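You operate a simulated robot arm through the tools that you are given. There is no shell and no other tool. Be economical: measure what you need, move in short steps, check, and stop when the job is done.

You run a simulated two-armed robot. Do the job below in one go: nothing can be reset, and whatever is moved stays where it is left.

TASK
Pick up the bottle that says "Soap" from the top of the long bench with one hand, pass it to the other hand and put it on the low shelf p32. Set down upright: bottle.

Only the result counts: the job must be done as asked and must still hold three seconds after the hand-in. Knocking over, shifting, dropping, spilling or breaking anything else fails it.

THE ROBOT
Two 7-joint arms with two-finger parallel grippers on one trunk, on a base that drives. Base frame: it is fixed to the floor where the robot stands at the start and does not move with it; the origin is under the middle of the robot, x ahead of it, y to its left, z up; the surface under the hand at the start is at about z = 950. Readings come in mm, degrees, newtons and seconds.
The left shoulder is at the start at [50, 177, 1179], the right one opposite. With the tool pointing down near the work surface each hand reaches from about 180 to 700 mm from the robot's upright axis, wherever it stands, measured 20 degrees to its own side. Places, roughly: low shelf P32 [1300, -1500, 300]. Payload 3.43 kg a hand.
The TCP of each hand is the grasp point between the finger pads, 34 mm short of the fingertips. In the tool frame z runs along the fingers and y along their closing line. Largest opening 128 mm; finger width 24, thickness 12; the body of the gripper, 48 by 130 mm, starts 96 mm behind the TCP.
Orientation is told as [roll, pitch, yaw] about the base's x, y, z axes, in that order, counted from this pose: with the fingers straight down and closing along the base's y, the tool's x points along the base's -x, its y along +y and its z along -z.

THE INTERFACE
- The arms move only by the tool step_arm. It takes "left_series", "right_series" or both (then of equal length, played together; a hand with none holds still); each is text: rows parted by semicolons, each of 7 numbers parted by spaces: the shift along the tool's x, y, z in mm, then the turn, a rotation vector about the tool's x, y, z in degrees, then the closure in counts, from 0 (fully open) to 255 (shut). In form: x y z ax ay az claw; .... A call has 1 to 12 rows; each row is the pose to reach, as a shift and turn from the pose commanded when the call began, along the tool's axes at that moment. Each row takes 0.2 s and may step no farther than 50 mm and 8.6 degrees from the row before; otherwise, or with a gripper value out of range, the whole call is refused. Where a pose cannot be reached the arm comes as near as it can. A force on the tool above 40 N (or 10 N above the force at the start of the call, whichever is more), or a blocked arm, ends the call early, and 0.2 s more pass. The fingers move at their own pace (about 108 mm/s each) and stop on an object; they squeeze with about 28 N. The grip force told is the motor's: it shows also when the fingers shut on nothing. Time passes only in rows, and 0.2 s behind the last, so rows that repeat a pose let the fingers close. The reply holds the time, the measured pose of the TCP, the force on the tool along the base axes, the opening and the grip force, in the units named above and with some noise, with the torque about the TCP (base axes, N m) and any sound that the robot's microphone picked up.
- Cameras (640 x 400 px; columns grow to the right, rows downward): "scene" is now at [155.1, 14.4, 1340]; the picture's right is [0.17, -0.99, 0.00], its down [-0.59, -0.10, -0.80] and it looks along [0.79, 0.13, -0.60] (base axes); focal length 273 px, centre (320, 200). "left" rides on the left gripper at [76, 11, -160] in its tool frame; the picture's right is [-0.15, 0.99, 0.00], its down [-0.88, -0.13, -0.46] and it looks along [-0.45, -0.07, 0.89] (tool axes); focal length 234 px, centre (320, 200). "right" rides on the right gripper at [76, -11, -160] in its tool frame; the picture's right is [0.15, 0.99, 0.00], its down [-0.88, 0.13, -0.46] and it looks along [-0.45, 0.07, 0.89] (tool axes); focal length 234 px, centre (320, 200). There is no depth. A picture from a camera that has moved, and an enlarged one, comes with that camera's place and axes in the base frame and with its lens.
- get_image(camera): a new picture of that camera. No time passes.
- lift_body(by): slides the trunk up (or, below 0, down) by that many mm; the arms and the scene camera ride with it, the base frame stays. It gives what a move gives, with no picture.
- base_move(legs): drives the robot by 1 to 6 legs, each [ahead, turn to the left] in mm and degrees, along the robot's own axes; the way and the turn of a leg run together, so that a leg with both is an arc; at most 1500 mm and 180 degrees a leg. The arms and the cameras ride along, it lands a little off, and it stops where it bumps. It gives what a move gives.
- turn_head(pan, tilt): turns the head with the scene camera to pan (to the left, within 80 degrees either way) and tilt (down, from -29 to 69), counted from straight ahead of the robot. It gives what a move gives.
- enlarge(camera, box): a new picture of the part [left, top, right, bottom] of that camera's present view, enlarged. No time passes.
- close_job(): hands the job in; it is judged then, once.

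Go step by step. Nothing tells you exact positions but the pictures and the camera data: compare them with the known pose of the tool, close in by small moves and look again before you grip or let go. The budget is 120 turns and 108 pictures, counting those below and the enlarged ones. Unless the task says otherwise, let go and move clear before handing in, and close with one line.

The tools are called after "Call:" by a JSON object that holds its "op" and its "data". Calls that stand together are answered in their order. step_arm: Moves the arms, as the interface text tells. Its arguments: {"type":"object","properties":{"left_series":{"type":"string"},"right_series":{"type":"string"}},"required":[]} The other tools are called the same way: lift_body (by) slides the trunk up or down; base_move (legs) drives the base; turn_head (pan, tilt) turns the head that bears the scene camera; get_image (camera) takes a picture; enlarge (camera, box) takes an enlarged picture of a part of a camera's view; close_job () hands the job in.

At the start:

```text
t: 0.0
left_eef_pos: [445.9, 339.9, 1185.9]
left_tool_rot: [0.0, 0.0, 0.1]
left_wrist_force: [0.4, 0.0, 0.2]
left_torque: [-0.02, -0.03, 0.01]
left_grip_width: 127.7
left_grip_force: 0.0
right_eef_pos: [478.8, -167.6, 1175.2]
right_tool_rot: [0.0, 0.0, 0.0]
right_wrist_force: [0.4, 1.3, 1.3]
right_torque: [0.01, -0.01, -0.02]
right_grip_width: 128.1
right_grip_force: 0.2
trunk travel left (down, up): [-350.0, 51.0]
robot x, y, heading: [2.4, -0.9, 0.1]
head pan, tilt: [9.7, 36.9]
```

scene: 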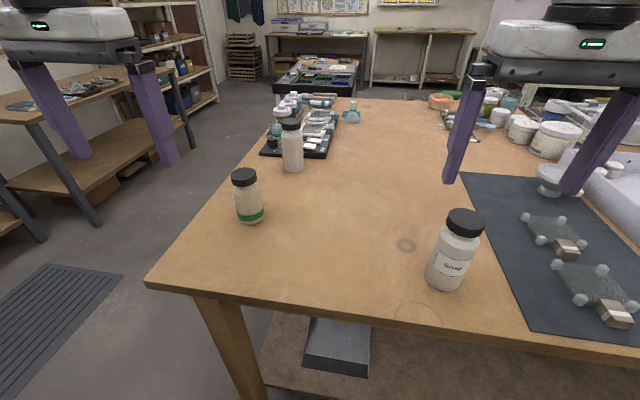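
right: 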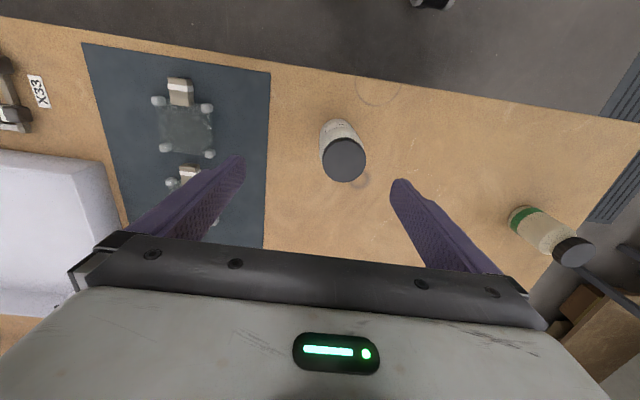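
left: 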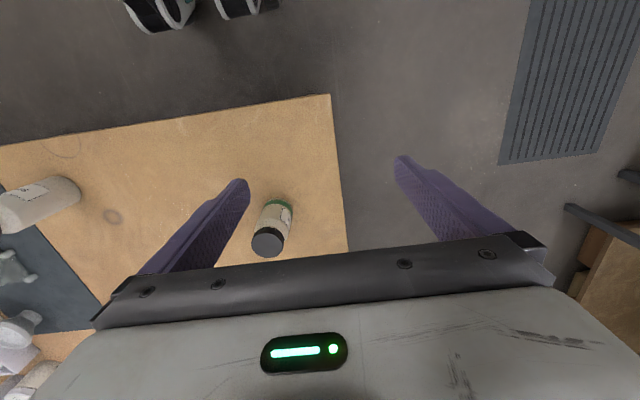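

I see three bottles on the bench; the nearest seems to carry a label. I'll read the labels first.

Call:
{"op": "enlarge", "data": {"camera": "scene", "box": [400, 190, 500, 310]}}

Call:
{"op": "enlarge", "data": {"camera": "scene", "box": [210, 80, 350, 240]}}

```text
3.33 times, centred on (450, 250) of scene
camera zoom: at [155.1, 14.4, 1340.0], right [0.17, -0.99, 0.0], down [-0.59, -0.1, -0.8], along [0.79, 0.13, -0.6], focal length 909 px, centre (-113, 33)
```

zoom: 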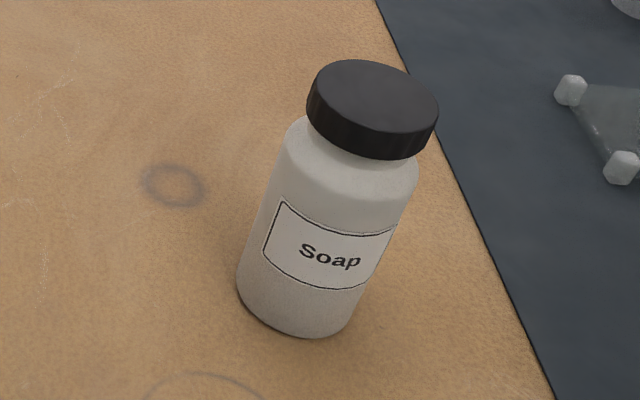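

```text
2.50 times, centred on (280, 160) of scene
camera zoom: at [155.1, 14.4, 1340.0], right [0.17, -0.99, 0.0], down [-0.59, -0.1, -0.8], along [0.79, 0.13, -0.6], focal length 682 px, centre (420, 300)
```

zoom: 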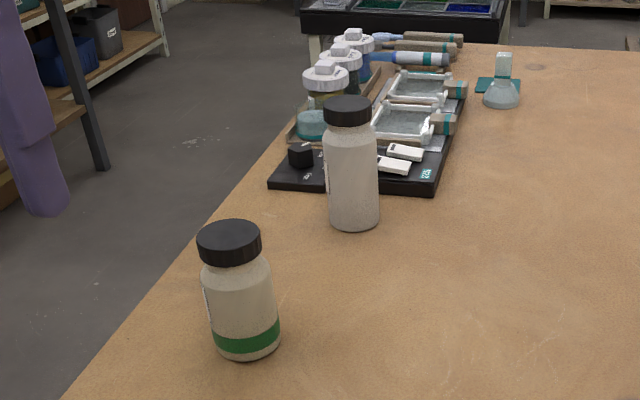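

The Soap bottle stands at about [475, -145], roughly 140 mm tall and 60 mm wide. Next I look toward shelf P32.

Call:
{"op": "turn_head", "data": {"pan": -50, "tilt": 28}}

Call:
{"op": "get_image", "data": {"camera": "scene"}}

```text
t: 1.3
left_eef_pos: [445.3, 339.3, 1184.9]
left_tool_rot: [0.0, 0.1, 0.1]
left_wrist_force: [0.4, -0.1, -0.8]
left_torque: [0.0, 0.04, -0.01]
left_grip_width: 128.0
left_grip_force: 0.0
right_eef_pos: [480.7, -168.1, 1177.5]
right_tool_rot: [-0.1, -0.1, -0.1]
right_wrist_force: [-1.3, 0.5, -0.2]
right_torque: [0.02, 0.02, -0.03]
right_grip_width: 128.0
right_grip_force: 0.1
trunk travel left (down, up): [-350.0, 51.0]
robot x, y, heading: [2.0, -2.0, -0.1]
head pan, tilt: [-50.0, 28.0]
```

```text
102 pictures are left
camera scene: at [128.0, -70.1, 1353.8], right [-0.77, -0.64, 0.0], down [-0.3, 0.36, -0.88], along [0.57, -0.68, -0.47], focal length 273 px, centre (320, 200)
```

scene: 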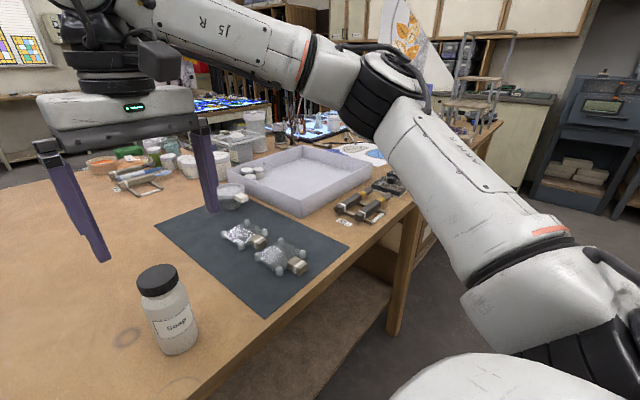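

The Soap bottle's centre comes out at about [475, -141], cap top near z = 1090, and the shelf is hidden behind the right arm for now. I'll centre the right hand over the cap and check.

Call:
{"op": "step_arm", "data": {"right_series": "2 14 0 0 0 0 0; 4 27 0 0 0 0 0; 4 27 20 0 0 0 0"}}

Call:
{"op": "get_image", "data": {"camera": "right"}}

Call:
{"op": "get_image", "data": {"camera": "scene"}}

```text
t: 2.1
left_eef_pos: [446.9, 339.9, 1185.2]
left_tool_rot: [-0.1, 0.0, 0.1]
left_wrist_force: [-0.6, 0.3, -0.6]
left_torque: [0.06, 0.01, 0.02]
left_grip_width: 127.9
left_grip_force: 0.1
right_eef_pos: [476.7, -142.0, 1156.3]
right_tool_rot: [0.1, -0.2, 0.0]
right_wrist_force: [-0.2, 0.0, -0.4]
right_torque: [0.03, 0.0, -0.01]
right_grip_width: 127.9
right_grip_force: 0.1
trunk travel left (down, up): [-350.0, 51.0]
robot x, y, heading: [-1.0, -1.6, -0.3]
head pan, tilt: [-50.0, 28.0]
```

```text
101 pictures are left
camera right: at [400.0, -153.7, 1316.1], right [-0.15, 0.99, 0.0], down [0.88, 0.13, 0.46], along [0.45, 0.07, -0.89], focal length 234 px, centre (320, 200)
```

right: 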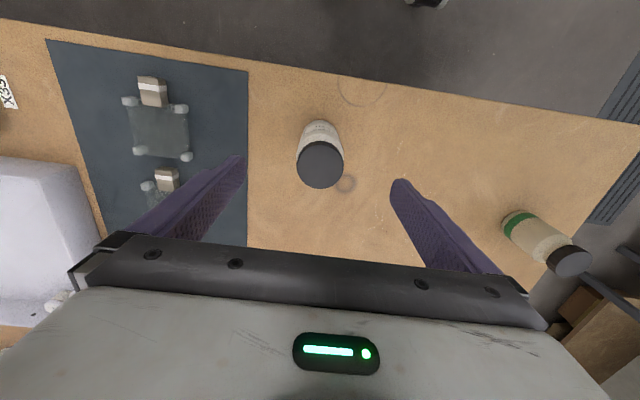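

```text
100 pictures are left
camera scene: at [128.3, -70.5, 1353.7], right [-0.77, -0.64, 0.0], down [-0.3, 0.36, -0.88], along [0.57, -0.68, -0.47], focal length 273 px, centre (320, 200)
```

scene: 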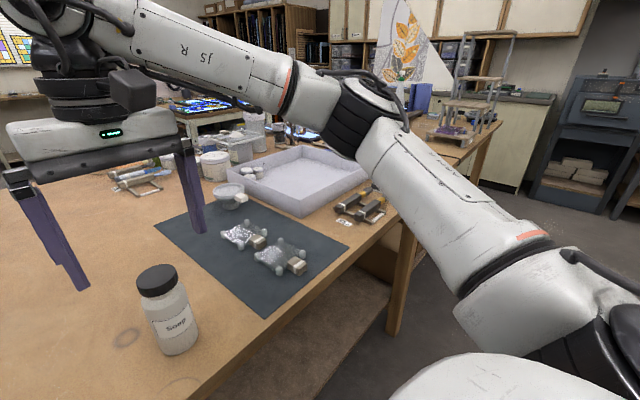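

The hand is centred over the cap. I'll go down so the pads surround only the cap, then close.

Call:
{"op": "step_arm", "data": {"right_series": "1 0 33 0 0 0 0; 1 0 55 0 0 0 0; 1 0 66 0 0 0 0"}}

Call:
{"op": "get_image", "data": {"camera": "right"}}

Call:
{"op": "enlarge", "data": {"camera": "scene", "box": [40, 200, 260, 380]}}

```text
t: 2.9
left_eef_pos: [446.9, 339.0, 1185.7]
left_tool_rot: [0.0, -0.1, 0.2]
left_wrist_force: [0.2, 0.7, -0.6]
left_torque: [-0.03, 0.0, -0.04]
left_grip_width: 127.9
left_grip_force: 0.0
right_eef_pos: [474.8, -140.1, 1089.8]
right_tool_rot: [0.1, -0.1, -0.1]
right_wrist_force: [-0.4, -0.1, -0.7]
right_torque: [0.0, 0.0, -0.02]
right_grip_width: 128.0
right_grip_force: 0.1
trunk travel left (down, up): [-350.0, 51.0]
robot x, y, heading: [-1.8, -0.7, -0.1]
head pan, tilt: [-50.0, 28.0]
```

```text
99 pictures are left
camera right: at [398.3, -152.9, 1250.7], right [-0.14, 0.99, 0.0], down [0.88, 0.13, 0.46], along [0.45, 0.07, -0.89], focal length 234 px, centre (320, 200)
```

right: 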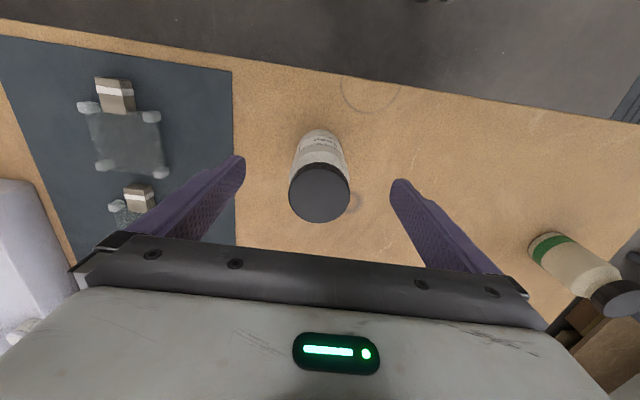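

```text
2.22 times, centred on (150, 290) of scene
camera zoom: at [128.1, -70.3, 1353.8], right [-0.77, -0.64, 0.0], down [-0.3, 0.36, -0.88], along [0.57, -0.68, -0.47], focal length 606 px, centre (698, 0)
```

zoom: 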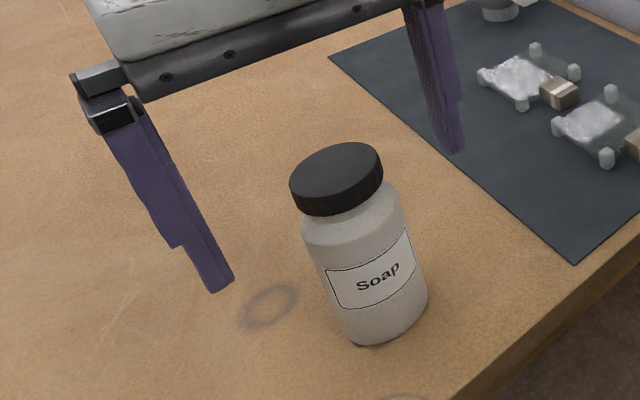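

The cap is centred at about [470, -141], top z ≈ 1093; the hand is 4 mm too far ahead. I'll correct that and close on the cap.

Call:
{"op": "step_arm", "data": {"right_series": "4 -1 0 0 0 0 0; 4 -1 0 0 0 0 100; 4 -1 0 0 0 0 255; 4 -1 0 0 0 0 255; 4 -1 0 0 0 0 255; 4 -1 0 0 0 0 255"}}

Call:
{"op": "enlarge", "data": {"camera": "scene", "box": [40, 200, 260, 380]}}

```text
t: 4.3
left_eef_pos: [445.4, 339.4, 1185.2]
left_tool_rot: [-0.1, 0.1, 0.2]
left_wrist_force: [0.1, 0.5, 0.5]
left_torque: [-0.01, -0.01, 0.04]
left_grip_width: 127.6
left_grip_force: 0.0
right_eef_pos: [471.1, -141.2, 1090.0]
right_tool_rot: [0.2, -0.1, -0.1]
right_wrist_force: [0.0, 1.1, 3.2]
right_torque: [0.05, -0.1, 0.02]
right_grip_width: 47.5
right_grip_force: 28.0
trunk travel left (down, up): [-350.0, 51.0]
robot x, y, heading: [-3.1, 0.4, 0.1]
head pan, tilt: [-50.0, 28.0]
```

```text
2.22 times, centred on (150, 290) of scene
camera zoom: at [127.7, -70.0, 1353.8], right [-0.77, -0.64, 0.0], down [-0.3, 0.36, -0.88], along [0.57, -0.68, -0.47], focal length 606 px, centre (698, 0)
```

zoom: 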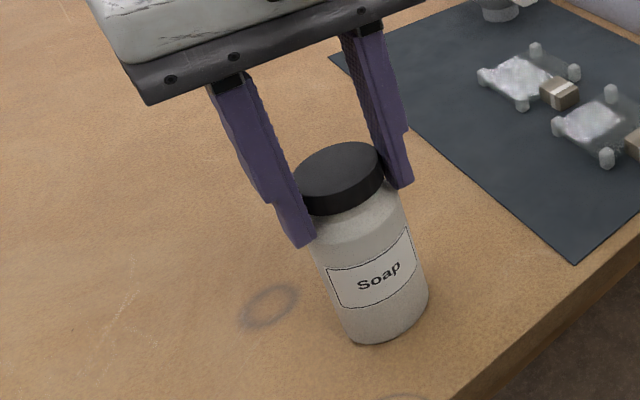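

The cap is held at 47.5 mm. I lift a little and check.

Call:
{"op": "step_arm", "data": {"right_series": "0 0 -8 0 0 0 255; 0 0 -25 0 0 0 255; 0 0 -50 0 0 0 255; 0 0 -80 0 0 0 255; 0 0 -80 0 0 0 255"}}

Call:
{"op": "get_image", "data": {"camera": "scene"}}

Call:
{"op": "get_image", "data": {"camera": "right"}}

```text
t: 5.5
left_eef_pos: [445.8, 340.0, 1186.3]
left_tool_rot: [0.0, 0.0, 0.1]
left_wrist_force: [0.1, 1.3, -0.1]
left_torque: [0.0, 0.04, 0.02]
left_grip_width: 128.2
left_grip_force: 0.1
right_eef_pos: [471.8, -143.5, 1170.5]
right_tool_rot: [0.0, 0.0, -0.2]
right_wrist_force: [0.7, 0.5, -2.2]
right_torque: [0.0, 0.02, -0.02]
right_grip_width: 47.6
right_grip_force: 27.9
trunk travel left (down, up): [-350.0, 51.0]
robot x, y, heading: [-1.0, 1.9, 0.2]
head pan, tilt: [-50.0, 28.0]
```

```text
96 pictures are left
camera scene: at [128.4, -70.4, 1353.7], right [-0.77, -0.64, 0.0], down [-0.3, 0.36, -0.88], along [0.57, -0.68, -0.47], focal length 273 px, centre (320, 200)
```

scene: 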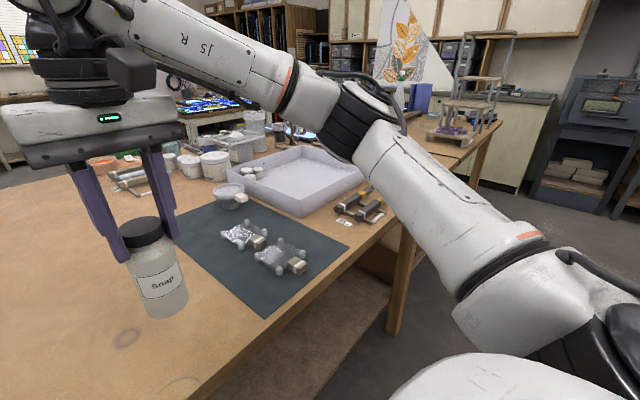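

```text
95 pictures are left
camera right: at [394.1, -155.0, 1331.2], right [-0.15, 0.99, 0.0], down [0.88, 0.13, 0.46], along [0.45, 0.07, -0.89], focal length 234 px, centre (320, 200)
```

right: 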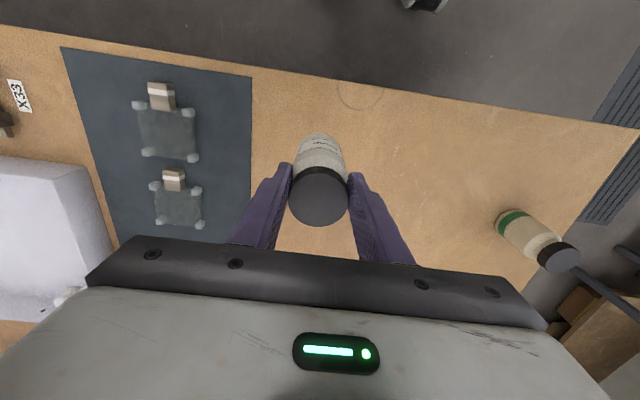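

The bottle is held firmly. I back away from the bench and turn right to see shelf P32.

Call:
{"op": "base_move", "data": {"legs": [[-500, 0], [0, -45]]}}

Call:
{"op": "turn_head", "data": {"pan": 0, "tilt": 25}}

Call:
{"op": "get_image", "data": {"camera": "scene"}}

```text
t: 10.6
left_eef_pos: [47.2, -79.1, 1185.9]
left_tool_rot: [0.0, 0.0, -45.1]
left_wrist_force: [0.4, 0.2, -0.1]
left_torque: [0.02, 0.01, 0.01]
left_grip_width: 128.2
left_grip_force: 0.1
right_eef_pos: [-277.3, -435.8, 1171.0]
right_tool_rot: [0.1, 0.0, -45.1]
right_wrist_force: [-0.4, -0.7, -1.3]
right_torque: [0.0, 0.03, 0.01]
right_grip_width: 47.4
right_grip_force: 27.9
trunk travel left (down, up): [-350.0, 51.0]
robot x, y, heading: [-509.7, -4.5, -45.1]
head pan, tilt: [-50.0, 28.0]
```

```text
t: 11.7
left_eef_pos: [47.0, -79.0, 1184.8]
left_tool_rot: [0.0, 0.0, -45.1]
left_wrist_force: [-0.2, 0.7, 0.3]
left_torque: [-0.01, 0.01, 0.02]
left_grip_width: 128.0
left_grip_force: 0.0
right_eef_pos: [-277.5, -435.6, 1171.1]
right_tool_rot: [0.0, 0.0, -45.1]
right_wrist_force: [0.1, -0.7, -1.8]
right_torque: [-0.01, 0.0, 0.0]
right_grip_width: 47.2
right_grip_force: 27.8
trunk travel left (down, up): [-350.0, 51.0]
robot x, y, heading: [-509.3, -2.2, -45.3]
head pan, tilt: [0.0, 25.0]
```

```text
94 pictures are left
camera scene: at [-394.6, -117.0, 1358.5], right [-0.71, -0.7, 0.0], down [-0.3, 0.3, -0.91], along [0.64, -0.64, -0.42], focal length 273 px, centre (320, 200)
```

scene: 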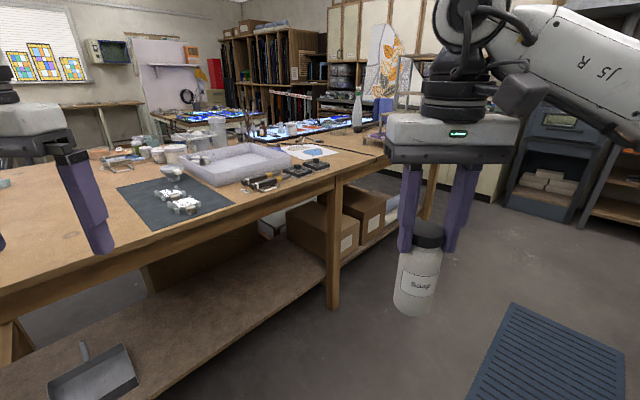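

P32 would project near the boxes under the bench's far end. I enlarge there.

Call:
{"op": "enlarge", "data": {"camera": "scene", "box": [240, 150, 400, 260]}}

Call:
{"op": "enlarge", "data": {"camera": "scene", "box": [460, 100, 640, 240]}}

```text
3.64 times, centred on (320, 205) of scene
camera zoom: at [-394.6, -117.0, 1358.5], right [-0.71, -0.7, 0.0], down [-0.3, 0.3, -0.91], along [0.64, -0.64, -0.42], focal length 991 px, centre (320, 182)
```

zoom: 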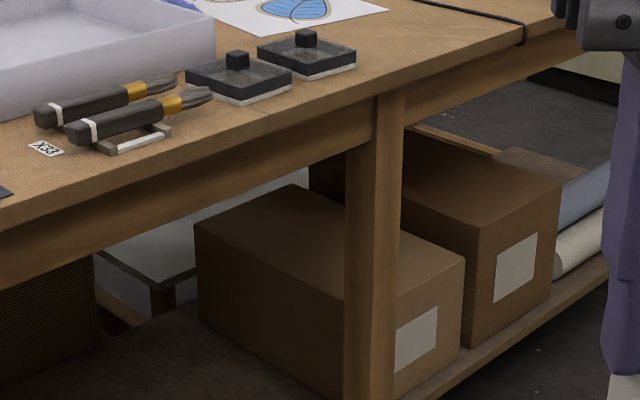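

```text
2.86 times, centred on (550, 170) of scene
camera zoom: at [-394.6, -117.0, 1358.5], right [-0.71, -0.7, 0.0], down [-0.3, 0.3, -0.91], along [0.64, -0.64, -0.42], focal length 779 px, centre (-337, 286)
```

zoom: 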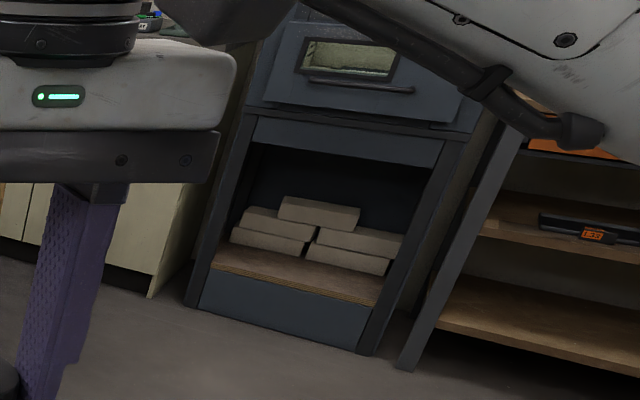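

P32 may be a low grey-topped shelf at about [1100..1300, -1130..], seen beneath or behind the bench. I need a better viewpoint, so I move along the bench.

Call:
{"op": "lift_body", "data": {"by": 45}}

Call:
{"op": "base_move", "data": {"legs": [[650, 0], [0, -45]]}}

Call:
{"op": "turn_head", "data": {"pan": 55, "tilt": 30}}

Call:
{"op": "get_image", "data": {"camera": "scene"}}

```text
t: 12.6
left_eef_pos: [47.6, -78.5, 1229.9]
left_tool_rot: [0.0, 0.0, -45.1]
left_wrist_force: [0.0, 0.0, -0.1]
left_torque: [-0.02, -0.04, -0.03]
left_grip_width: 127.9
left_grip_force: 0.0
right_eef_pos: [-277.8, -436.3, 1216.2]
right_tool_rot: [0.0, -0.1, -45.3]
right_wrist_force: [-0.4, 0.1, -1.5]
right_torque: [0.03, -0.02, 0.0]
right_grip_width: 47.2
right_grip_force: 29.1
trunk travel left (down, up): [-395.0, 6.0]
robot x, y, heading: [-507.2, -1.2, -45.0]
head pan, tilt: [0.0, 25.0]
```

```text
t: 18.3
left_eef_pos: [300.2, -910.5, 1230.5]
left_tool_rot: [0.1, 0.0, -89.4]
left_wrist_force: [0.4, -0.7, 0.2]
left_torque: [0.0, -0.01, -0.04]
left_grip_width: 128.0
left_grip_force: 0.1
right_eef_pos: [-182.0, -940.1, 1216.0]
right_tool_rot: [0.0, -0.1, -89.5]
right_wrist_force: [0.3, -0.3, -2.1]
right_torque: [0.02, -0.05, -0.01]
right_grip_width: 47.2
right_grip_force: 28.2
trunk travel left (down, up): [-395.0, 6.0]
robot x, y, heading: [-42.9, -467.4, -89.1]
head pan, tilt: [0.0, 25.0]
```

```text
t: 19.5
left_eef_pos: [303.3, -910.0, 1230.1]
left_tool_rot: [0.0, 0.0, -89.4]
left_wrist_force: [0.1, 0.2, -0.4]
left_torque: [0.04, -0.03, -0.03]
left_grip_width: 127.8
left_grip_force: 0.0
right_eef_pos: [-181.3, -939.0, 1215.9]
right_tool_rot: [0.0, 0.0, -89.6]
right_wrist_force: [0.4, 0.5, -1.8]
right_torque: [0.05, -0.01, 0.03]
right_grip_width: 47.1
right_grip_force: 27.7
trunk travel left (down, up): [-395.0, 6.0]
robot x, y, heading: [-42.9, -466.3, -89.4]
head pan, tilt: [55.0, 30.0]
```

```text
91 pictures are left
camera scene: at [32.0, -589.4, 1395.6], right [-0.57, -0.82, 0.0], down [-0.41, 0.28, -0.87], along [0.71, -0.49, -0.5], focal length 273 px, centre (320, 200)
```

scene: 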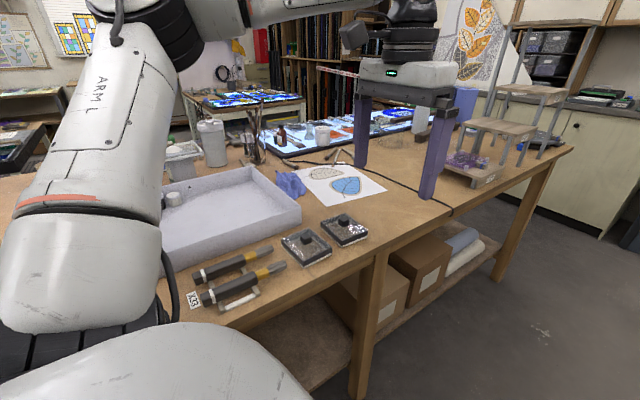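

P32 lies behind the bench, so I'll go round the right end. First I tuck the left hand in to keep clear of the stand on the bench.

Call:
{"op": "step_arm", "data": {"left_series": "20 -40 0 0 0 0 0; 40 -80 0 0 0 0 0; 60 -120 0 0 0 0 0; 80 -150 0 0 0 0 0"}}

Call:
{"op": "base_move", "data": {"legs": [[0, -16], [650, 0], [0, 16], [800, 0]]}}

Call:
{"op": "get_image", "data": {"camera": "scene"}}

```text
t: 20.5
left_eef_pos: [151.6, -833.4, 1230.1]
left_tool_rot: [-0.1, 0.0, -89.3]
left_wrist_force: [0.0, 0.7, -0.6]
left_torque: [-0.03, 0.05, 0.0]
left_grip_width: 128.1
left_grip_force: 0.1
right_eef_pos: [-180.3, -937.8, 1216.0]
right_tool_rot: [0.0, -0.1, -89.4]
right_wrist_force: [0.3, 0.1, -2.8]
right_torque: [0.0, -0.04, -0.01]
right_grip_width: 47.2
right_grip_force: 27.6
trunk travel left (down, up): [-395.0, 6.0]
robot x, y, heading: [-41.4, -466.1, -89.2]
head pan, tilt: [55.0, 30.0]
```

```text
t: 29.9
left_eef_pos: [10.1, -2265.1, 1228.3]
left_tool_rot: [-0.1, 0.0, -88.1]
left_wrist_force: [-0.2, -0.4, 0.0]
left_torque: [0.0, -0.05, -0.01]
left_grip_width: 128.1
left_grip_force: 0.0
right_eef_pos: [-320.5, -2379.0, 1215.1]
right_tool_rot: [0.0, 0.0, -88.2]
right_wrist_force: [0.0, -0.7, -1.9]
right_torque: [0.05, -0.01, -0.05]
right_grip_width: 46.7
right_grip_force: 28.2
trunk travel left (down, up): [-395.0, 6.0]
robot x, y, heading: [-196.0, -1903.6, -88.2]
head pan, tilt: [55.0, 30.0]
```

```text
90 pictures are left
camera scene: at [-115.2, -2024.2, 1395.6], right [-0.55, -0.84, 0.0], down [-0.42, 0.27, -0.87], along [0.72, -0.47, -0.5], focal length 273 px, centre (320, 200)
```

scene: 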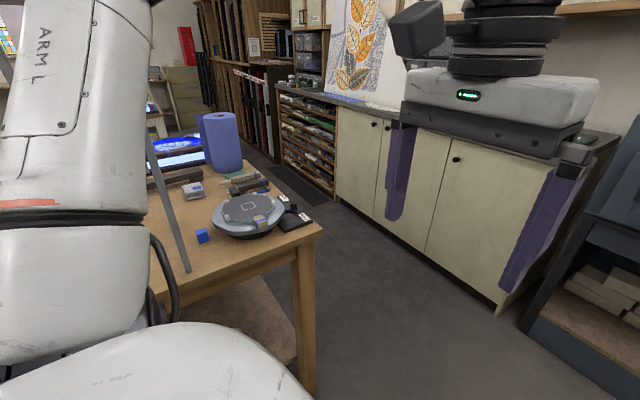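

The mat is flat and the way round the bench end is clear. I tuck the right hand a bit and turn into the aisle.

Call:
{"op": "step_arm", "data": {"right_series": "45 10 0 0 0 0 255; 90 20 0 0 0 0 255"}}

Call:
{"op": "base_move", "data": {"legs": [[930, 0], [0, 88]]}}

Call:
{"op": "get_image", "data": {"camera": "scene"}}

```text
t: 30.6
left_eef_pos: [10.8, -2265.4, 1228.6]
left_tool_rot: [-0.2, -0.1, -88.1]
left_wrist_force: [0.9, -0.1, -0.1]
left_torque: [0.03, 0.04, -0.02]
left_grip_width: 128.2
left_grip_force: 0.0
right_eef_pos: [-304.5, -2287.6, 1215.7]
right_tool_rot: [0.0, -0.2, -88.3]
right_wrist_force: [0.2, 1.0, -1.7]
right_torque: [0.0, 0.04, 0.01]
right_grip_width: 46.8
right_grip_force: 27.5
trunk travel left (down, up): [-395.0, 6.0]
robot x, y, heading: [-190.6, -1902.3, -88.3]
head pan, tilt: [55.0, 30.0]
```

```text
t: 39.2
left_eef_pos: [205.8, -2634.8, 1228.1]
left_tool_rot: [0.0, 0.0, 0.8]
left_wrist_force: [-0.2, -0.3, 0.4]
left_torque: [0.02, 0.0, 0.01]
left_grip_width: 128.0
left_grip_force: 0.0
right_eef_pos: [221.3, -2948.6, 1215.9]
right_tool_rot: [0.0, 0.0, 0.7]
right_wrist_force: [-0.3, -0.3, -1.3]
right_torque: [-0.02, 0.0, 0.03]
right_grip_width: 46.7
right_grip_force: 28.0
trunk travel left (down, up): [-395.0, 6.0]
robot x, y, heading: [-158.6, -2830.0, 0.9]
head pan, tilt: [55.0, 30.0]
```

```text
89 pictures are left
camera scene: at [-38.5, -2755.4, 1395.6], right [0.83, -0.56, 0.0], down [-0.28, -0.41, -0.87], along [0.49, 0.72, -0.5], focal length 273 px, centre (320, 200)
```

scene: 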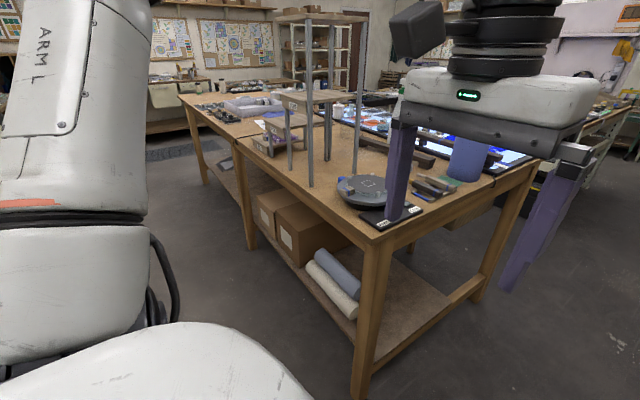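

The bench back side opens to another aisle. I check straight ahead.

Call:
{"op": "turn_head", "data": {"pan": 15, "tilt": 25}}

Call:
{"op": "get_image", "data": {"camera": "scene"}}

```text
t: 40.2
left_eef_pos: [206.1, -2634.5, 1229.3]
left_tool_rot: [0.0, 0.0, 0.7]
left_wrist_force: [-0.3, -0.9, 0.1]
left_torque: [-0.01, -0.02, -0.01]
left_grip_width: 128.0
left_grip_force: 0.0
right_eef_pos: [223.4, -2950.2, 1215.7]
right_tool_rot: [0.0, 0.1, 0.7]
right_wrist_force: [0.1, -0.4, -1.2]
right_torque: [-0.01, 0.01, -0.02]
right_grip_width: 46.5
right_grip_force: 27.9
trunk travel left (down, up): [-395.0, 6.0]
robot x, y, heading: [-157.0, -2832.9, 0.7]
head pan, tilt: [15.0, 25.0]
```

```text
88 pictures are left
camera scene: at [-0.7, -2805.2, 1403.5], right [0.27, -0.96, 0.0], down [-0.41, -0.12, -0.91], along [0.87, 0.25, -0.42], focal length 273 px, centre (320, 200)
```

scene: 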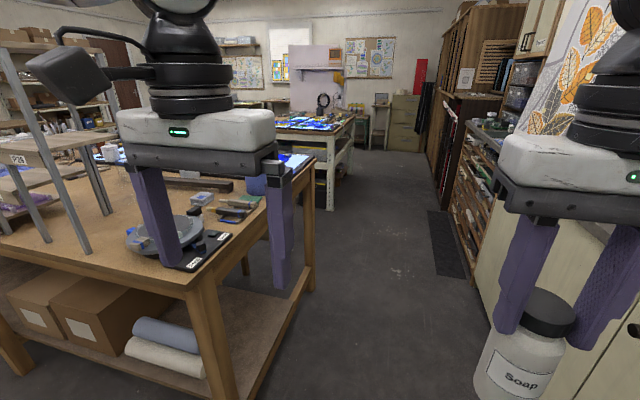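

The aisle is clear. I drive along past the bench end, to look behind the bench.

Call:
{"op": "base_move", "data": {"legs": [[0, -3.5], [1100, 0], [0, 3], [950, 0], [0, 60]]}}

Call:
{"op": "turn_head", "data": {"pan": 60, "tilt": 30}}

Call:
{"op": "get_image", "data": {"camera": "scene"}}

```text
t: 53.9
left_eef_pos: [1903.1, -2475.8, 1228.4]
left_tool_rot: [0.0, 0.0, 58.6]
left_wrist_force: [-0.3, 0.4, -0.1]
left_torque: [0.04, -0.01, 0.01]
left_grip_width: 128.2
left_grip_force: 0.1
right_eef_pos: [2178.6, -2630.6, 1215.5]
right_tool_rot: [0.0, -0.2, 58.6]
right_wrist_force: [-0.1, 0.6, -2.2]
right_torque: [-0.02, -0.03, 0.01]
right_grip_width: 46.3
right_grip_force: 28.0
trunk travel left (down, up): [-395.0, 6.0]
robot x, y, heading: [1874.5, -2890.5, 58.8]
head pan, tilt: [15.0, 25.0]
```

```text
t: 55.0
left_eef_pos: [1904.3, -2477.6, 1228.7]
left_tool_rot: [0.1, 0.0, 58.7]
left_wrist_force: [-0.8, 0.1, 0.0]
left_torque: [-0.04, 0.0, -0.02]
left_grip_width: 128.3
left_grip_force: 0.1
right_eef_pos: [2179.4, -2628.2, 1216.2]
right_tool_rot: [0.0, 0.0, 58.6]
right_wrist_force: [0.4, 0.2, -1.6]
right_torque: [-0.05, -0.02, -0.03]
right_grip_width: 46.7
right_grip_force: 27.7
trunk travel left (down, up): [-395.0, 6.0]
robot x, y, heading: [1877.9, -2890.2, 58.6]
head pan, tilt: [60.0, 30.0]
```

```text
87 pictures are left
camera scene: at [1868.5, -2750.8, 1395.6], right [0.88, 0.48, 0.0], down [0.24, -0.44, -0.87], along [-0.41, 0.76, -0.5], focal length 273 px, centre (320, 200)
```

scene: 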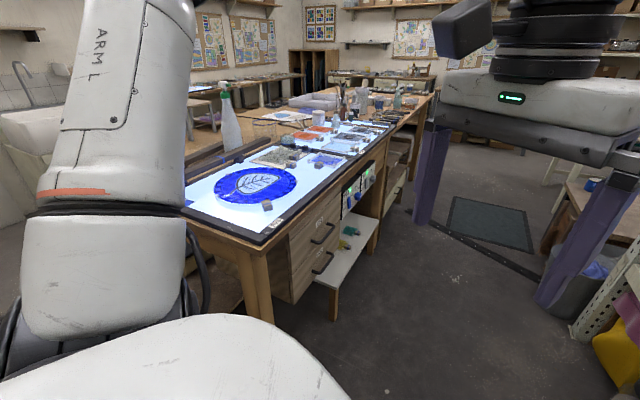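

A white low shelf beside the drawers is exactly where P32 should be. I enlarge it.

Call:
{"op": "enlarge", "data": {"camera": "scene", "box": [270, 140, 430, 320]}}

```text
2.22 times, centred on (350, 230) of scene
camera zoom: at [1868.5, -2750.8, 1395.6], right [0.88, 0.48, 0.0], down [0.24, -0.44, -0.87], along [-0.41, 0.76, -0.5], focal length 606 px, centre (253, 133)
```

zoom: 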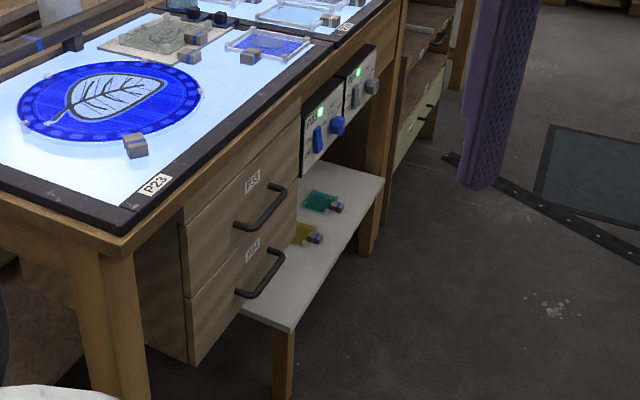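

P32 is the white low shelf at z≈300 under the light table: front edge x≈1477, y from about -1850 to -1140, with two small coloured things on it. I'll drive in front of it, facing it, and hand over there.

Call:
{"op": "base_move", "data": {"legs": [[0, 20], [1200, 0], [0, 101.5]]}}

Call:
{"op": "turn_head", "data": {"pan": 0, "tilt": 40}}

Call:
{"op": "get_image", "data": {"camera": "scene"}}

```text
t: 66.5
left_eef_pos: [1739.5, -1911.4, 1228.5]
left_tool_rot: [0.0, 0.0, -177.9]
left_wrist_force: [-0.4, 0.0, 0.1]
left_torque: [0.01, 0.01, -0.01]
left_grip_width: 127.8
left_grip_force: 0.0
right_eef_pos: [1715.9, -1597.6, 1216.3]
right_tool_rot: [0.0, -0.1, -177.9]
right_wrist_force: [0.8, -0.4, -0.9]
right_torque: [0.0, 0.0, -0.01]
right_grip_width: 46.1
right_grip_force: 28.5
trunk travel left (down, up): [-395.0, 6.0]
robot x, y, heading: [2100.5, -1706.0, -177.6]
head pan, tilt: [60.0, 30.0]
```

```text
t: 67.8
left_eef_pos: [1739.2, -1911.3, 1230.1]
left_tool_rot: [0.0, 0.0, -177.7]
left_wrist_force: [0.3, 0.5, -0.6]
left_torque: [-0.02, -0.03, -0.02]
left_grip_width: 127.8
left_grip_force: 0.1
right_eef_pos: [1715.3, -1597.1, 1216.6]
right_tool_rot: [0.1, -0.2, -177.9]
right_wrist_force: [1.0, -0.4, -2.1]
right_torque: [0.02, 0.0, 0.05]
right_grip_width: 46.3
right_grip_force: 28.0
trunk travel left (down, up): [-395.0, 6.0]
robot x, y, heading: [2098.4, -1708.3, -177.9]
head pan, tilt: [0.0, 40.0]
```

```text
85 pictures are left
camera scene: at [1944.3, -1712.6, 1380.2], right [-0.04, 1.0, 0.0], down [0.64, 0.02, -0.77], along [-0.77, -0.03, -0.64], focal length 273 px, centre (320, 200)
```

scene: 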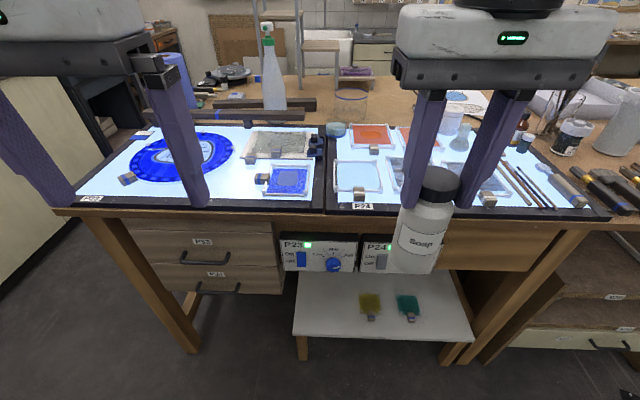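

The low white shelf is in full view. I enlarge to check for its label and the objects on it.

Call:
{"op": "enlarge", "data": {"camera": "scene", "box": [270, 225, 490, 365]}}

Call:
{"op": "enlarge", "data": {"camera": "scene", "box": [360, 60, 520, 280]}}

```text
2.86 times, centred on (380, 295) of scene
camera zoom: at [1944.3, -1712.6, 1380.2], right [-0.04, 1.0, 0.0], down [0.64, 0.02, -0.77], along [-0.77, -0.03, -0.64], focal length 779 px, centre (149, -71)
```

zoom: 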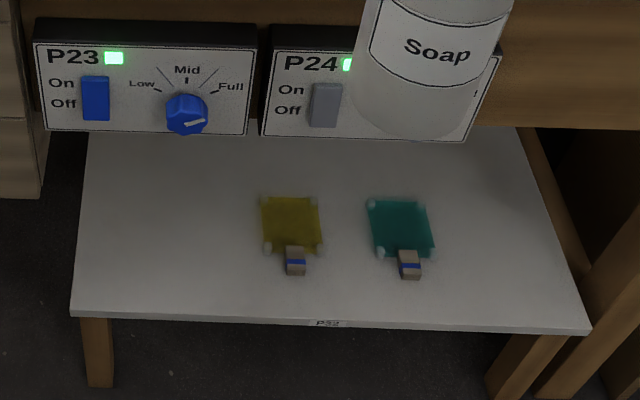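

```text
1.82 times, centred on (440, 170) of scene
camera zoom: at [1944.3, -1712.6, 1380.2], right [-0.04, 1.0, 0.0], down [0.64, 0.02, -0.77], along [-0.77, -0.03, -0.64], focal length 496 px, centre (102, 254)
```

zoom: 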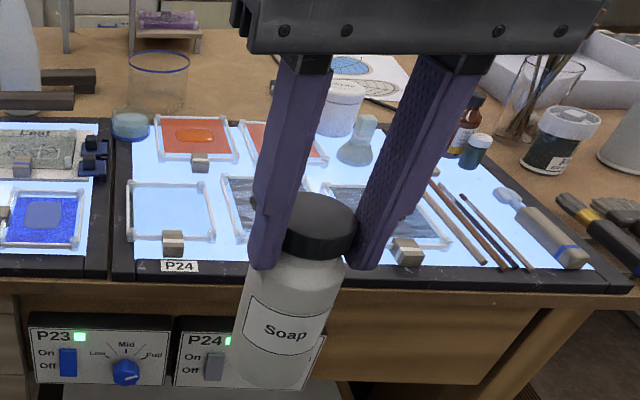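

The label P32 confirms it. I'll set the bottle on its free left part near [1380, -1710]. Now I bring the bottle in front of the robot's middle for the handover.

Call:
{"op": "step_arm", "data": {"right_series": "-28 31 12 0 0 0 255; -56 62 24 0 0 0 255; -84 93 36 0 0 0 255; -112 124 48 0 0 0 255; -141 155 60 0 0 0 255; -141 155 60 0 0 0 255"}}

Call:
{"op": "get_image", "data": {"camera": "scene"}}

```text
t: 69.2
left_eef_pos: [1739.7, -1909.2, 1229.8]
left_tool_rot: [0.0, 0.0, -177.9]
left_wrist_force: [-0.2, 0.6, -0.5]
left_torque: [-0.07, 0.0, 0.0]
left_grip_width: 127.9
left_grip_force: 0.1
right_eef_pos: [1580.3, -1755.4, 1157.0]
right_tool_rot: [0.1, -0.1, -177.9]
right_wrist_force: [0.1, 0.1, -1.4]
right_torque: [0.0, -0.01, 0.01]
right_grip_width: 46.3
right_grip_force: 27.3
trunk travel left (down, up): [-395.0, 6.0]
robot x, y, heading: [2100.9, -1705.8, -177.7]
head pan, tilt: [0.0, 40.0]
```

```text
82 pictures are left
camera scene: at [1944.5, -1711.7, 1380.3], right [-0.04, 1.0, 0.0], down [0.64, 0.02, -0.77], along [-0.77, -0.03, -0.64], focal length 273 px, centre (320, 200)
```

scene: 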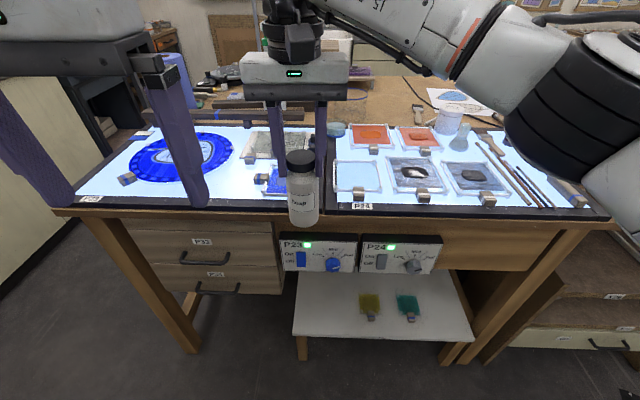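

The bottle hangs at [1580, -1755], base near z = 1017. Now I turn the left hand to come in diagonally from the left, first yaw, then pitch.

Call:
{"op": "step_arm", "data": {"left_series": "-6 -8 0 0 0 8 0; -12 -16 0 0 0 16 0; -18 -24 0 0 0 24 0; -24 -32 0 0 0 32 0; -30 -40 0 0 0 40 0"}}

Call:
{"op": "step_arm", "data": {"left_series": "-6 -2 12 0 -7.5 0 0; -13 -3 24 0 -15 0 0; -19 -5 36 0 -22.5 0 0; -26 -6 47 0 -30 0 0; -32 -8 59 0 -37.5 0 0; -38 -10 71 0 -45 0 0; -45 -11 83 0 -52.5 0 0; -51 -13 94.5 0 -60 0 0; -51 -13 94.5 0 -60 0 0"}}

Call:
{"op": "get_image", "data": {"camera": "left"}}

Call:
{"op": "get_image", "data": {"camera": "scene"}}

```text
t: 70.3
left_eef_pos: [1706.3, -1871.0, 1229.1]
left_tool_rot: [-0.1, 0.0, 142.0]
left_wrist_force: [-0.8, 0.5, -0.5]
left_torque: [0.0, 0.01, -0.01]
left_grip_width: 127.9
left_grip_force: 0.1
right_eef_pos: [1579.6, -1755.1, 1158.2]
right_tool_rot: [0.0, 0.0, -177.8]
right_wrist_force: [0.5, -0.3, -2.1]
right_torque: [0.01, -0.05, 0.01]
right_grip_width: 46.2
right_grip_force: 28.0
trunk travel left (down, up): [-395.0, 6.0]
robot x, y, heading: [2096.6, -1704.8, -177.9]
head pan, tilt: [0.0, 40.0]
```

```text
t: 72.3
left_eef_pos: [1673.0, -1829.2, 1135.2]
left_tool_rot: [-0.1, -60.1, 142.2]
left_wrist_force: [0.3, -0.4, -0.3]
left_torque: [0.0, 0.02, 0.0]
left_grip_width: 128.0
left_grip_force: 0.1
left hand out of reach, approached as far as the arm can: row 8, 9
right_eef_pos: [1580.1, -1756.1, 1156.5]
right_tool_rot: [0.1, -0.1, -177.9]
right_wrist_force: [0.2, 0.0, -1.5]
right_torque: [-0.02, 0.01, 0.0]
right_grip_width: 46.2
right_grip_force: 28.4
trunk travel left (down, up): [-395.0, 6.0]
robot x, y, heading: [2100.3, -1706.7, -178.3]
head pan, tilt: [0.0, 40.0]
```

```text
81 pictures are left
camera left: at [1805.4, -1945.8, 1151.4], right [-0.67, -0.74, 0.13], down [0.04, 0.13, 0.99], along [-0.74, 0.66, -0.05], focal length 234 px, centre (320, 200)
```

left: 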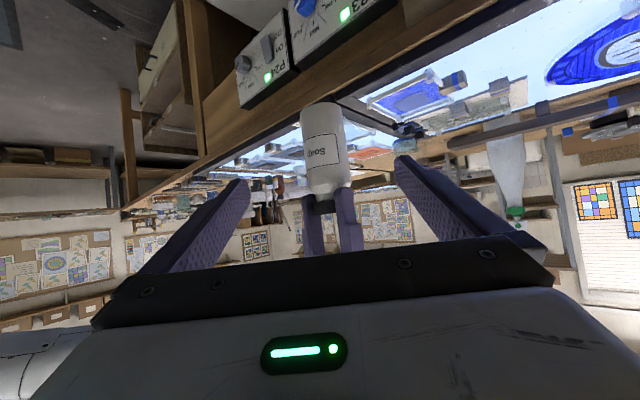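

```text
80 pictures are left
camera scene: at [1944.6, -1712.0, 1380.3], right [-0.04, 1.0, 0.0], down [0.64, 0.02, -0.77], along [-0.77, -0.03, -0.64], focal length 273 px, centre (320, 200)
```

scene: 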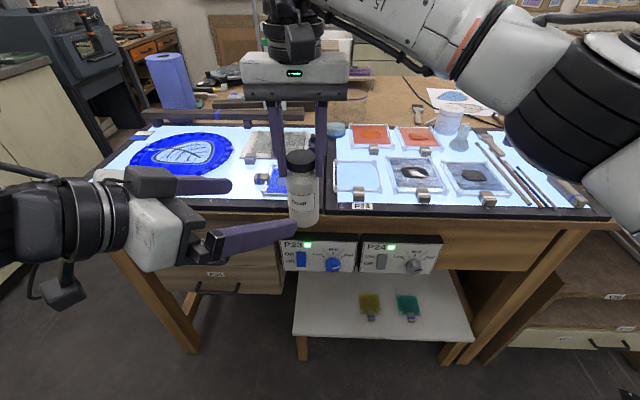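

The bottle sits between the left fingers' lines, about 7 mm off to tool +y. I advance halfway with that correction and look again.

Call:
{"op": "step_arm", "data": {"left_series": "0 3 30 0 0 0 0; 0 6 60 0 0 0 0; 0 7 90 0 0 0 0; 0 7 90 0 0 0 0"}}

Call:
{"op": "get_image", "data": {"camera": "left"}}

Call:
{"op": "get_image", "data": {"camera": "scene"}}

```text
t: 73.3
left_eef_pos: [1606.6, -1788.5, 1091.3]
left_tool_rot: [0.0, -60.0, 142.2]
left_wrist_force: [0.3, -0.8, 0.0]
left_torque: [0.01, 0.0, 0.02]
left_grip_width: 128.1
left_grip_force: 0.0
right_eef_pos: [1580.4, -1756.9, 1157.1]
right_tool_rot: [0.0, -0.1, -177.9]
right_wrist_force: [-0.7, -0.2, -2.0]
right_torque: [0.02, 0.01, 0.0]
right_grip_width: 46.4
right_grip_force: 28.5
trunk travel left (down, up): [-395.0, 6.0]
robot x, y, heading: [2099.6, -1707.6, -178.0]
head pan, tilt: [0.0, 40.0]
```

```text
79 pictures are left
camera left: at [1739.2, -1905.4, 1107.1], right [-0.66, -0.74, 0.13], down [0.04, 0.13, 0.99], along [-0.75, 0.66, -0.05], focal length 234 px, centre (320, 200)
```

left: 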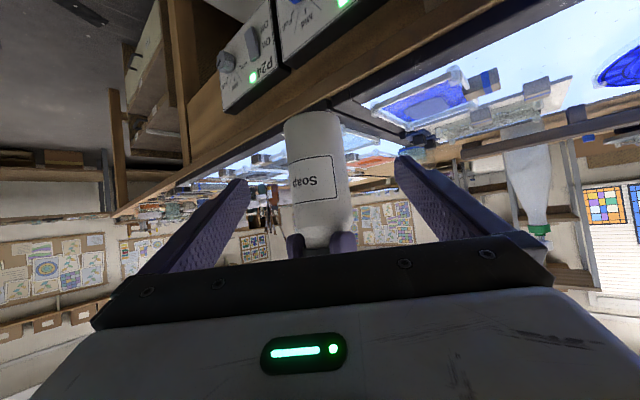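

```text
78 pictures are left
camera scene: at [1944.7, -1712.8, 1380.3], right [-0.04, 1.0, 0.0], down [0.64, 0.02, -0.77], along [-0.77, -0.03, -0.64], focal length 273 px, centre (320, 200)
```

scene: 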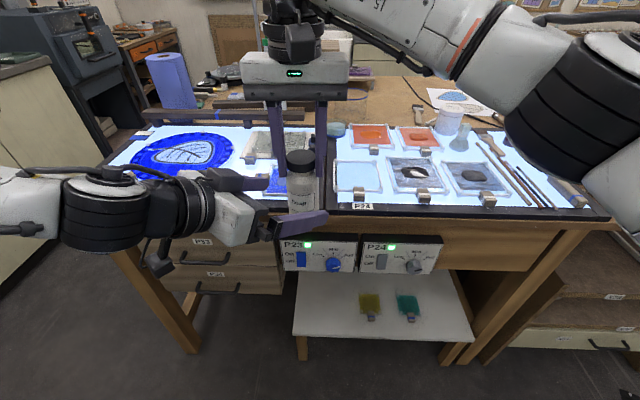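

The bottle is centred in the left camera. I advance the last 45 mm along the fingers.

Call:
{"op": "step_arm", "data": {"left_series": "0 0 20 0 0 0 0; 0 0 36 0 0 0 0; 0 0 46 0 0 0 0; 0 0 46 0 0 0 0"}}

Call:
{"op": "get_image", "data": {"camera": "left"}}

Call:
{"op": "enlarge", "data": {"camera": "scene", "box": [200, 120, 360, 240]}}

```text
t: 74.3
left_eef_pos: [1575.4, -1761.9, 1066.0]
left_tool_rot: [0.0, -60.0, 142.1]
left_wrist_force: [1.4, -0.2, 0.0]
left_torque: [0.0, 0.01, 0.02]
left_grip_width: 128.0
left_grip_force: 0.0
right_eef_pos: [1579.6, -1756.1, 1156.9]
right_tool_rot: [0.0, -0.1, -178.0]
right_wrist_force: [0.1, 0.2, -1.3]
right_torque: [-0.01, -0.01, -0.03]
right_grip_width: 46.4
right_grip_force: 27.8
trunk travel left (down, up): [-395.0, 6.0]
robot x, y, heading: [2101.1, -1704.4, -178.1]
head pan, tilt: [0.0, 40.0]
```

```text
77 pictures are left
camera left: at [1707.7, -1879.3, 1083.3], right [-0.66, -0.74, 0.13], down [0.04, 0.13, 0.99], along [-0.75, 0.66, -0.05], focal length 234 px, centre (320, 200)
```

left: 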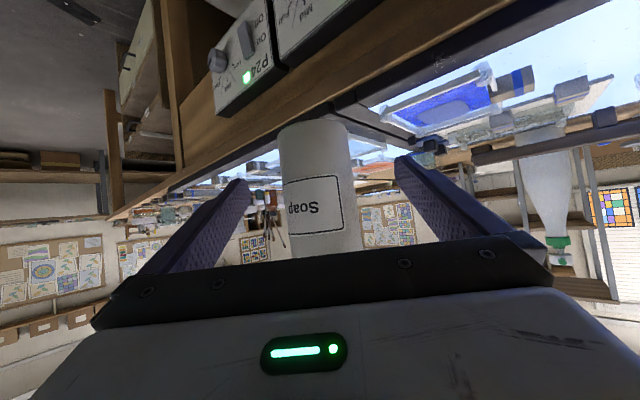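

```text
3.33 times, centred on (280, 180) of scene
camera zoom: at [1944.4, -1712.6, 1380.2], right [-0.04, 1.0, 0.0], down [0.64, 0.02, -0.77], along [-0.77, -0.03, -0.64], focal length 909 px, centre (453, 267)
```

zoom: 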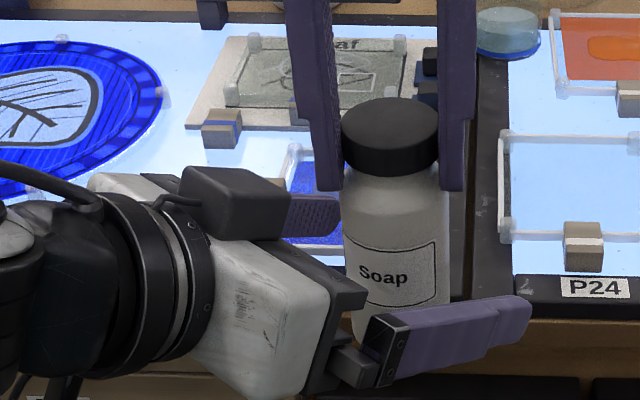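

Left fingers straddle the bottle body well below the right fingers. I close the left hand.

Call:
{"op": "step_arm", "data": {"left_series": "0 0 0 0 0 0 80; 0 0 0 0 0 0 140; 0 0 0 0 0 0 255; 0 0 0 0 0 0 255; 0 0 0 0 0 0 255; 0 0 0 0 0 0 255"}}

Call:
{"op": "get_image", "data": {"camera": "left"}}

Call:
{"op": "enlarge", "data": {"camera": "scene", "box": [200, 120, 360, 240]}}

```text
t: 75.8
left_eef_pos: [1575.0, -1762.2, 1067.8]
left_tool_rot: [-0.2, -60.0, 142.1]
left_wrist_force: [2.3, 2.5, 0.2]
left_torque: [0.24, -0.43, -0.17]
left_grip_width: 54.8
left_grip_force: 28.0
right_eef_pos: [1579.8, -1756.3, 1156.9]
right_tool_rot: [0.1, -0.1, -177.9]
right_wrist_force: [-1.8, -2.6, -2.3]
right_torque: [-0.48, 0.56, 0.15]
right_grip_width: 46.5
right_grip_force: 28.6
trunk travel left (down, up): [-395.0, 6.0]
robot x, y, heading: [2101.8, -1703.9, -178.0]
head pan, tilt: [0.0, 40.0]
```

```text
75 pictures are left
camera left: at [1708.0, -1879.2, 1083.2], right [-0.67, -0.74, 0.13], down [0.04, 0.13, 0.99], along [-0.74, 0.66, -0.05], focal length 234 px, centre (320, 200)
```

left: 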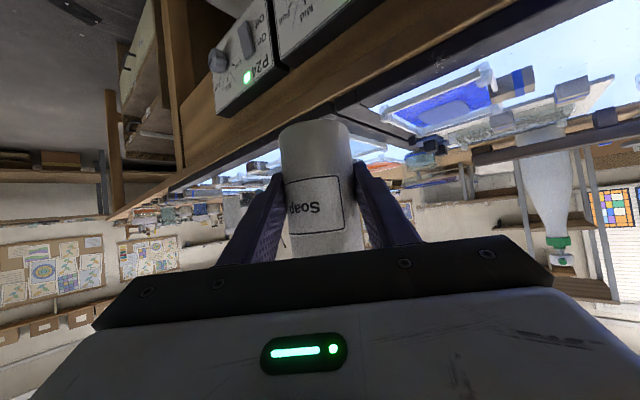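

```text
3.33 times, centred on (280, 180) of scene
camera zoom: at [1944.3, -1712.5, 1380.2], right [-0.04, 1.0, 0.0], down [0.64, 0.02, -0.77], along [-0.77, -0.03, -0.64], focal length 909 px, centre (453, 267)
```

zoom: 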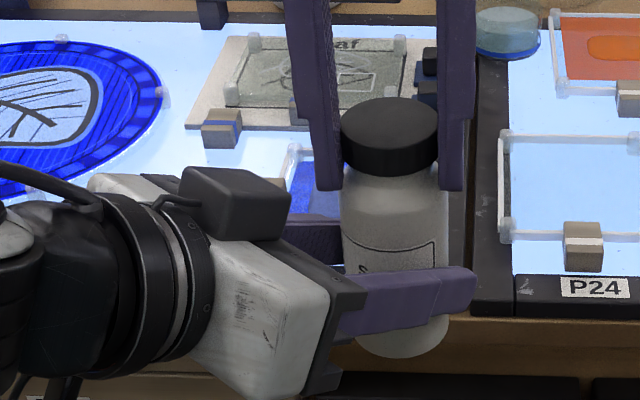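

Both hands hold it with little stress. I open the right hand only partly, to about 68 mm, then lift it straight up.

Call:
{"op": "step_arm", "data": {"right_series": "0 0 0 0 0 0 140; 0 0 0 0 0 0 120; 0 0 0 0 0 0 120", "left_series": "0 0 0 0 0 0 255; 0 0 0 0 0 0 255; 0 0 0 0 0 0 255"}}

Call:
{"op": "enlarge", "data": {"camera": "scene", "box": [200, 120, 360, 240]}}

```text
t: 76.5
left_eef_pos: [1574.6, -1762.6, 1067.2]
left_tool_rot: [0.0, -59.9, 142.1]
left_wrist_force: [0.8, 0.0, 0.1]
left_torque: [0.0, -0.02, -0.01]
left_grip_width: 55.2
left_grip_force: 27.9
right_eef_pos: [1579.5, -1755.8, 1156.5]
right_tool_rot: [0.0, 0.0, -177.9]
right_wrist_force: [0.1, -0.9, -0.1]
right_torque: [-0.01, 0.0, 0.01]
right_grip_width: 67.5
right_grip_force: 0.0
trunk travel left (down, up): [-395.0, 6.0]
robot x, y, heading: [2100.0, -1706.7, -177.8]
head pan, tilt: [0.0, 40.0]
```

```text
3.33 times, centred on (280, 180) of scene
camera zoom: at [1944.3, -1712.5, 1380.2], right [-0.04, 1.0, 0.0], down [0.64, 0.02, -0.77], along [-0.77, -0.03, -0.64], focal length 909 px, centre (453, 267)
```

zoom: 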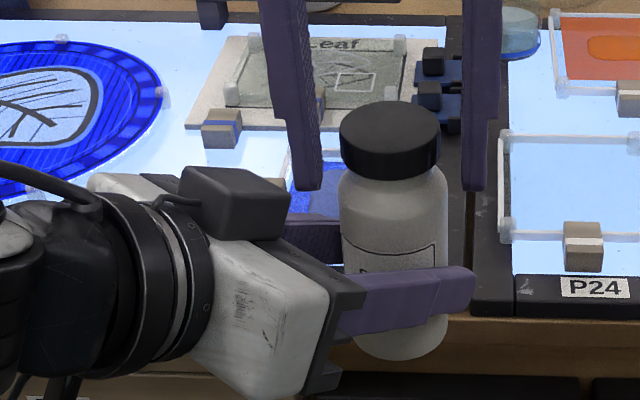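

The left hand holds the bottle alone. Right hand goes up and away to the right.

Call:
{"op": "step_arm", "data": {"right_series": "0 0 -40 0 0 0 120; 0 0 -80 0 0 0 120; 0 -40 -95 0 0 0 120; 10 -85 -95 0 0 0 120; 25 -130 -95 0 0 0 120; 45 -175 -95 0 0 0 120; 65 -220 -95 0 0 0 120; 85 -260 -95 0 0 0 120"}}

Call:
{"op": "get_image", "data": {"camera": "scene"}}

```text
t: 78.3
left_eef_pos: [1576.0, -1761.9, 1067.9]
left_tool_rot: [0.0, -60.0, 142.0]
left_wrist_force: [0.7, -0.6, 0.3]
left_torque: [-0.01, -0.03, 0.01]
left_grip_width: 54.9
left_grip_force: 28.2
right_eef_pos: [1657.6, -1492.8, 1249.6]
right_tool_rot: [0.0, 0.0, -177.9]
right_wrist_force: [-0.3, -0.6, -1.1]
right_torque: [-0.04, -0.02, -0.01]
right_grip_width: 67.8
right_grip_force: 0.0
trunk travel left (down, up): [-395.0, 6.0]
robot x, y, heading: [2100.6, -1706.4, -177.6]
head pan, tilt: [0.0, 40.0]
```

```text
72 pictures are left
camera scene: at [1944.9, -1711.6, 1380.3], right [-0.04, 1.0, 0.0], down [0.64, 0.02, -0.77], along [-0.77, -0.03, -0.64], focal length 273 px, centre (320, 200)
```

scene: 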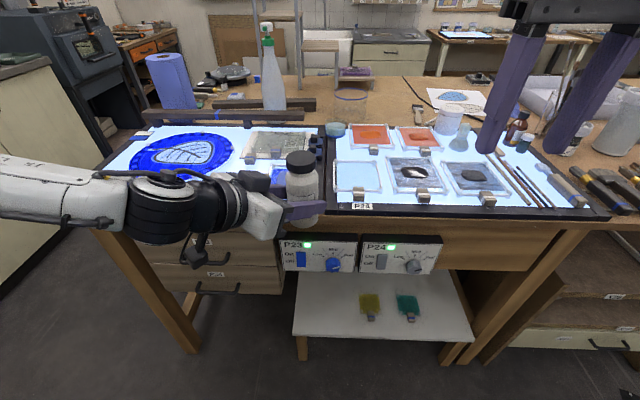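

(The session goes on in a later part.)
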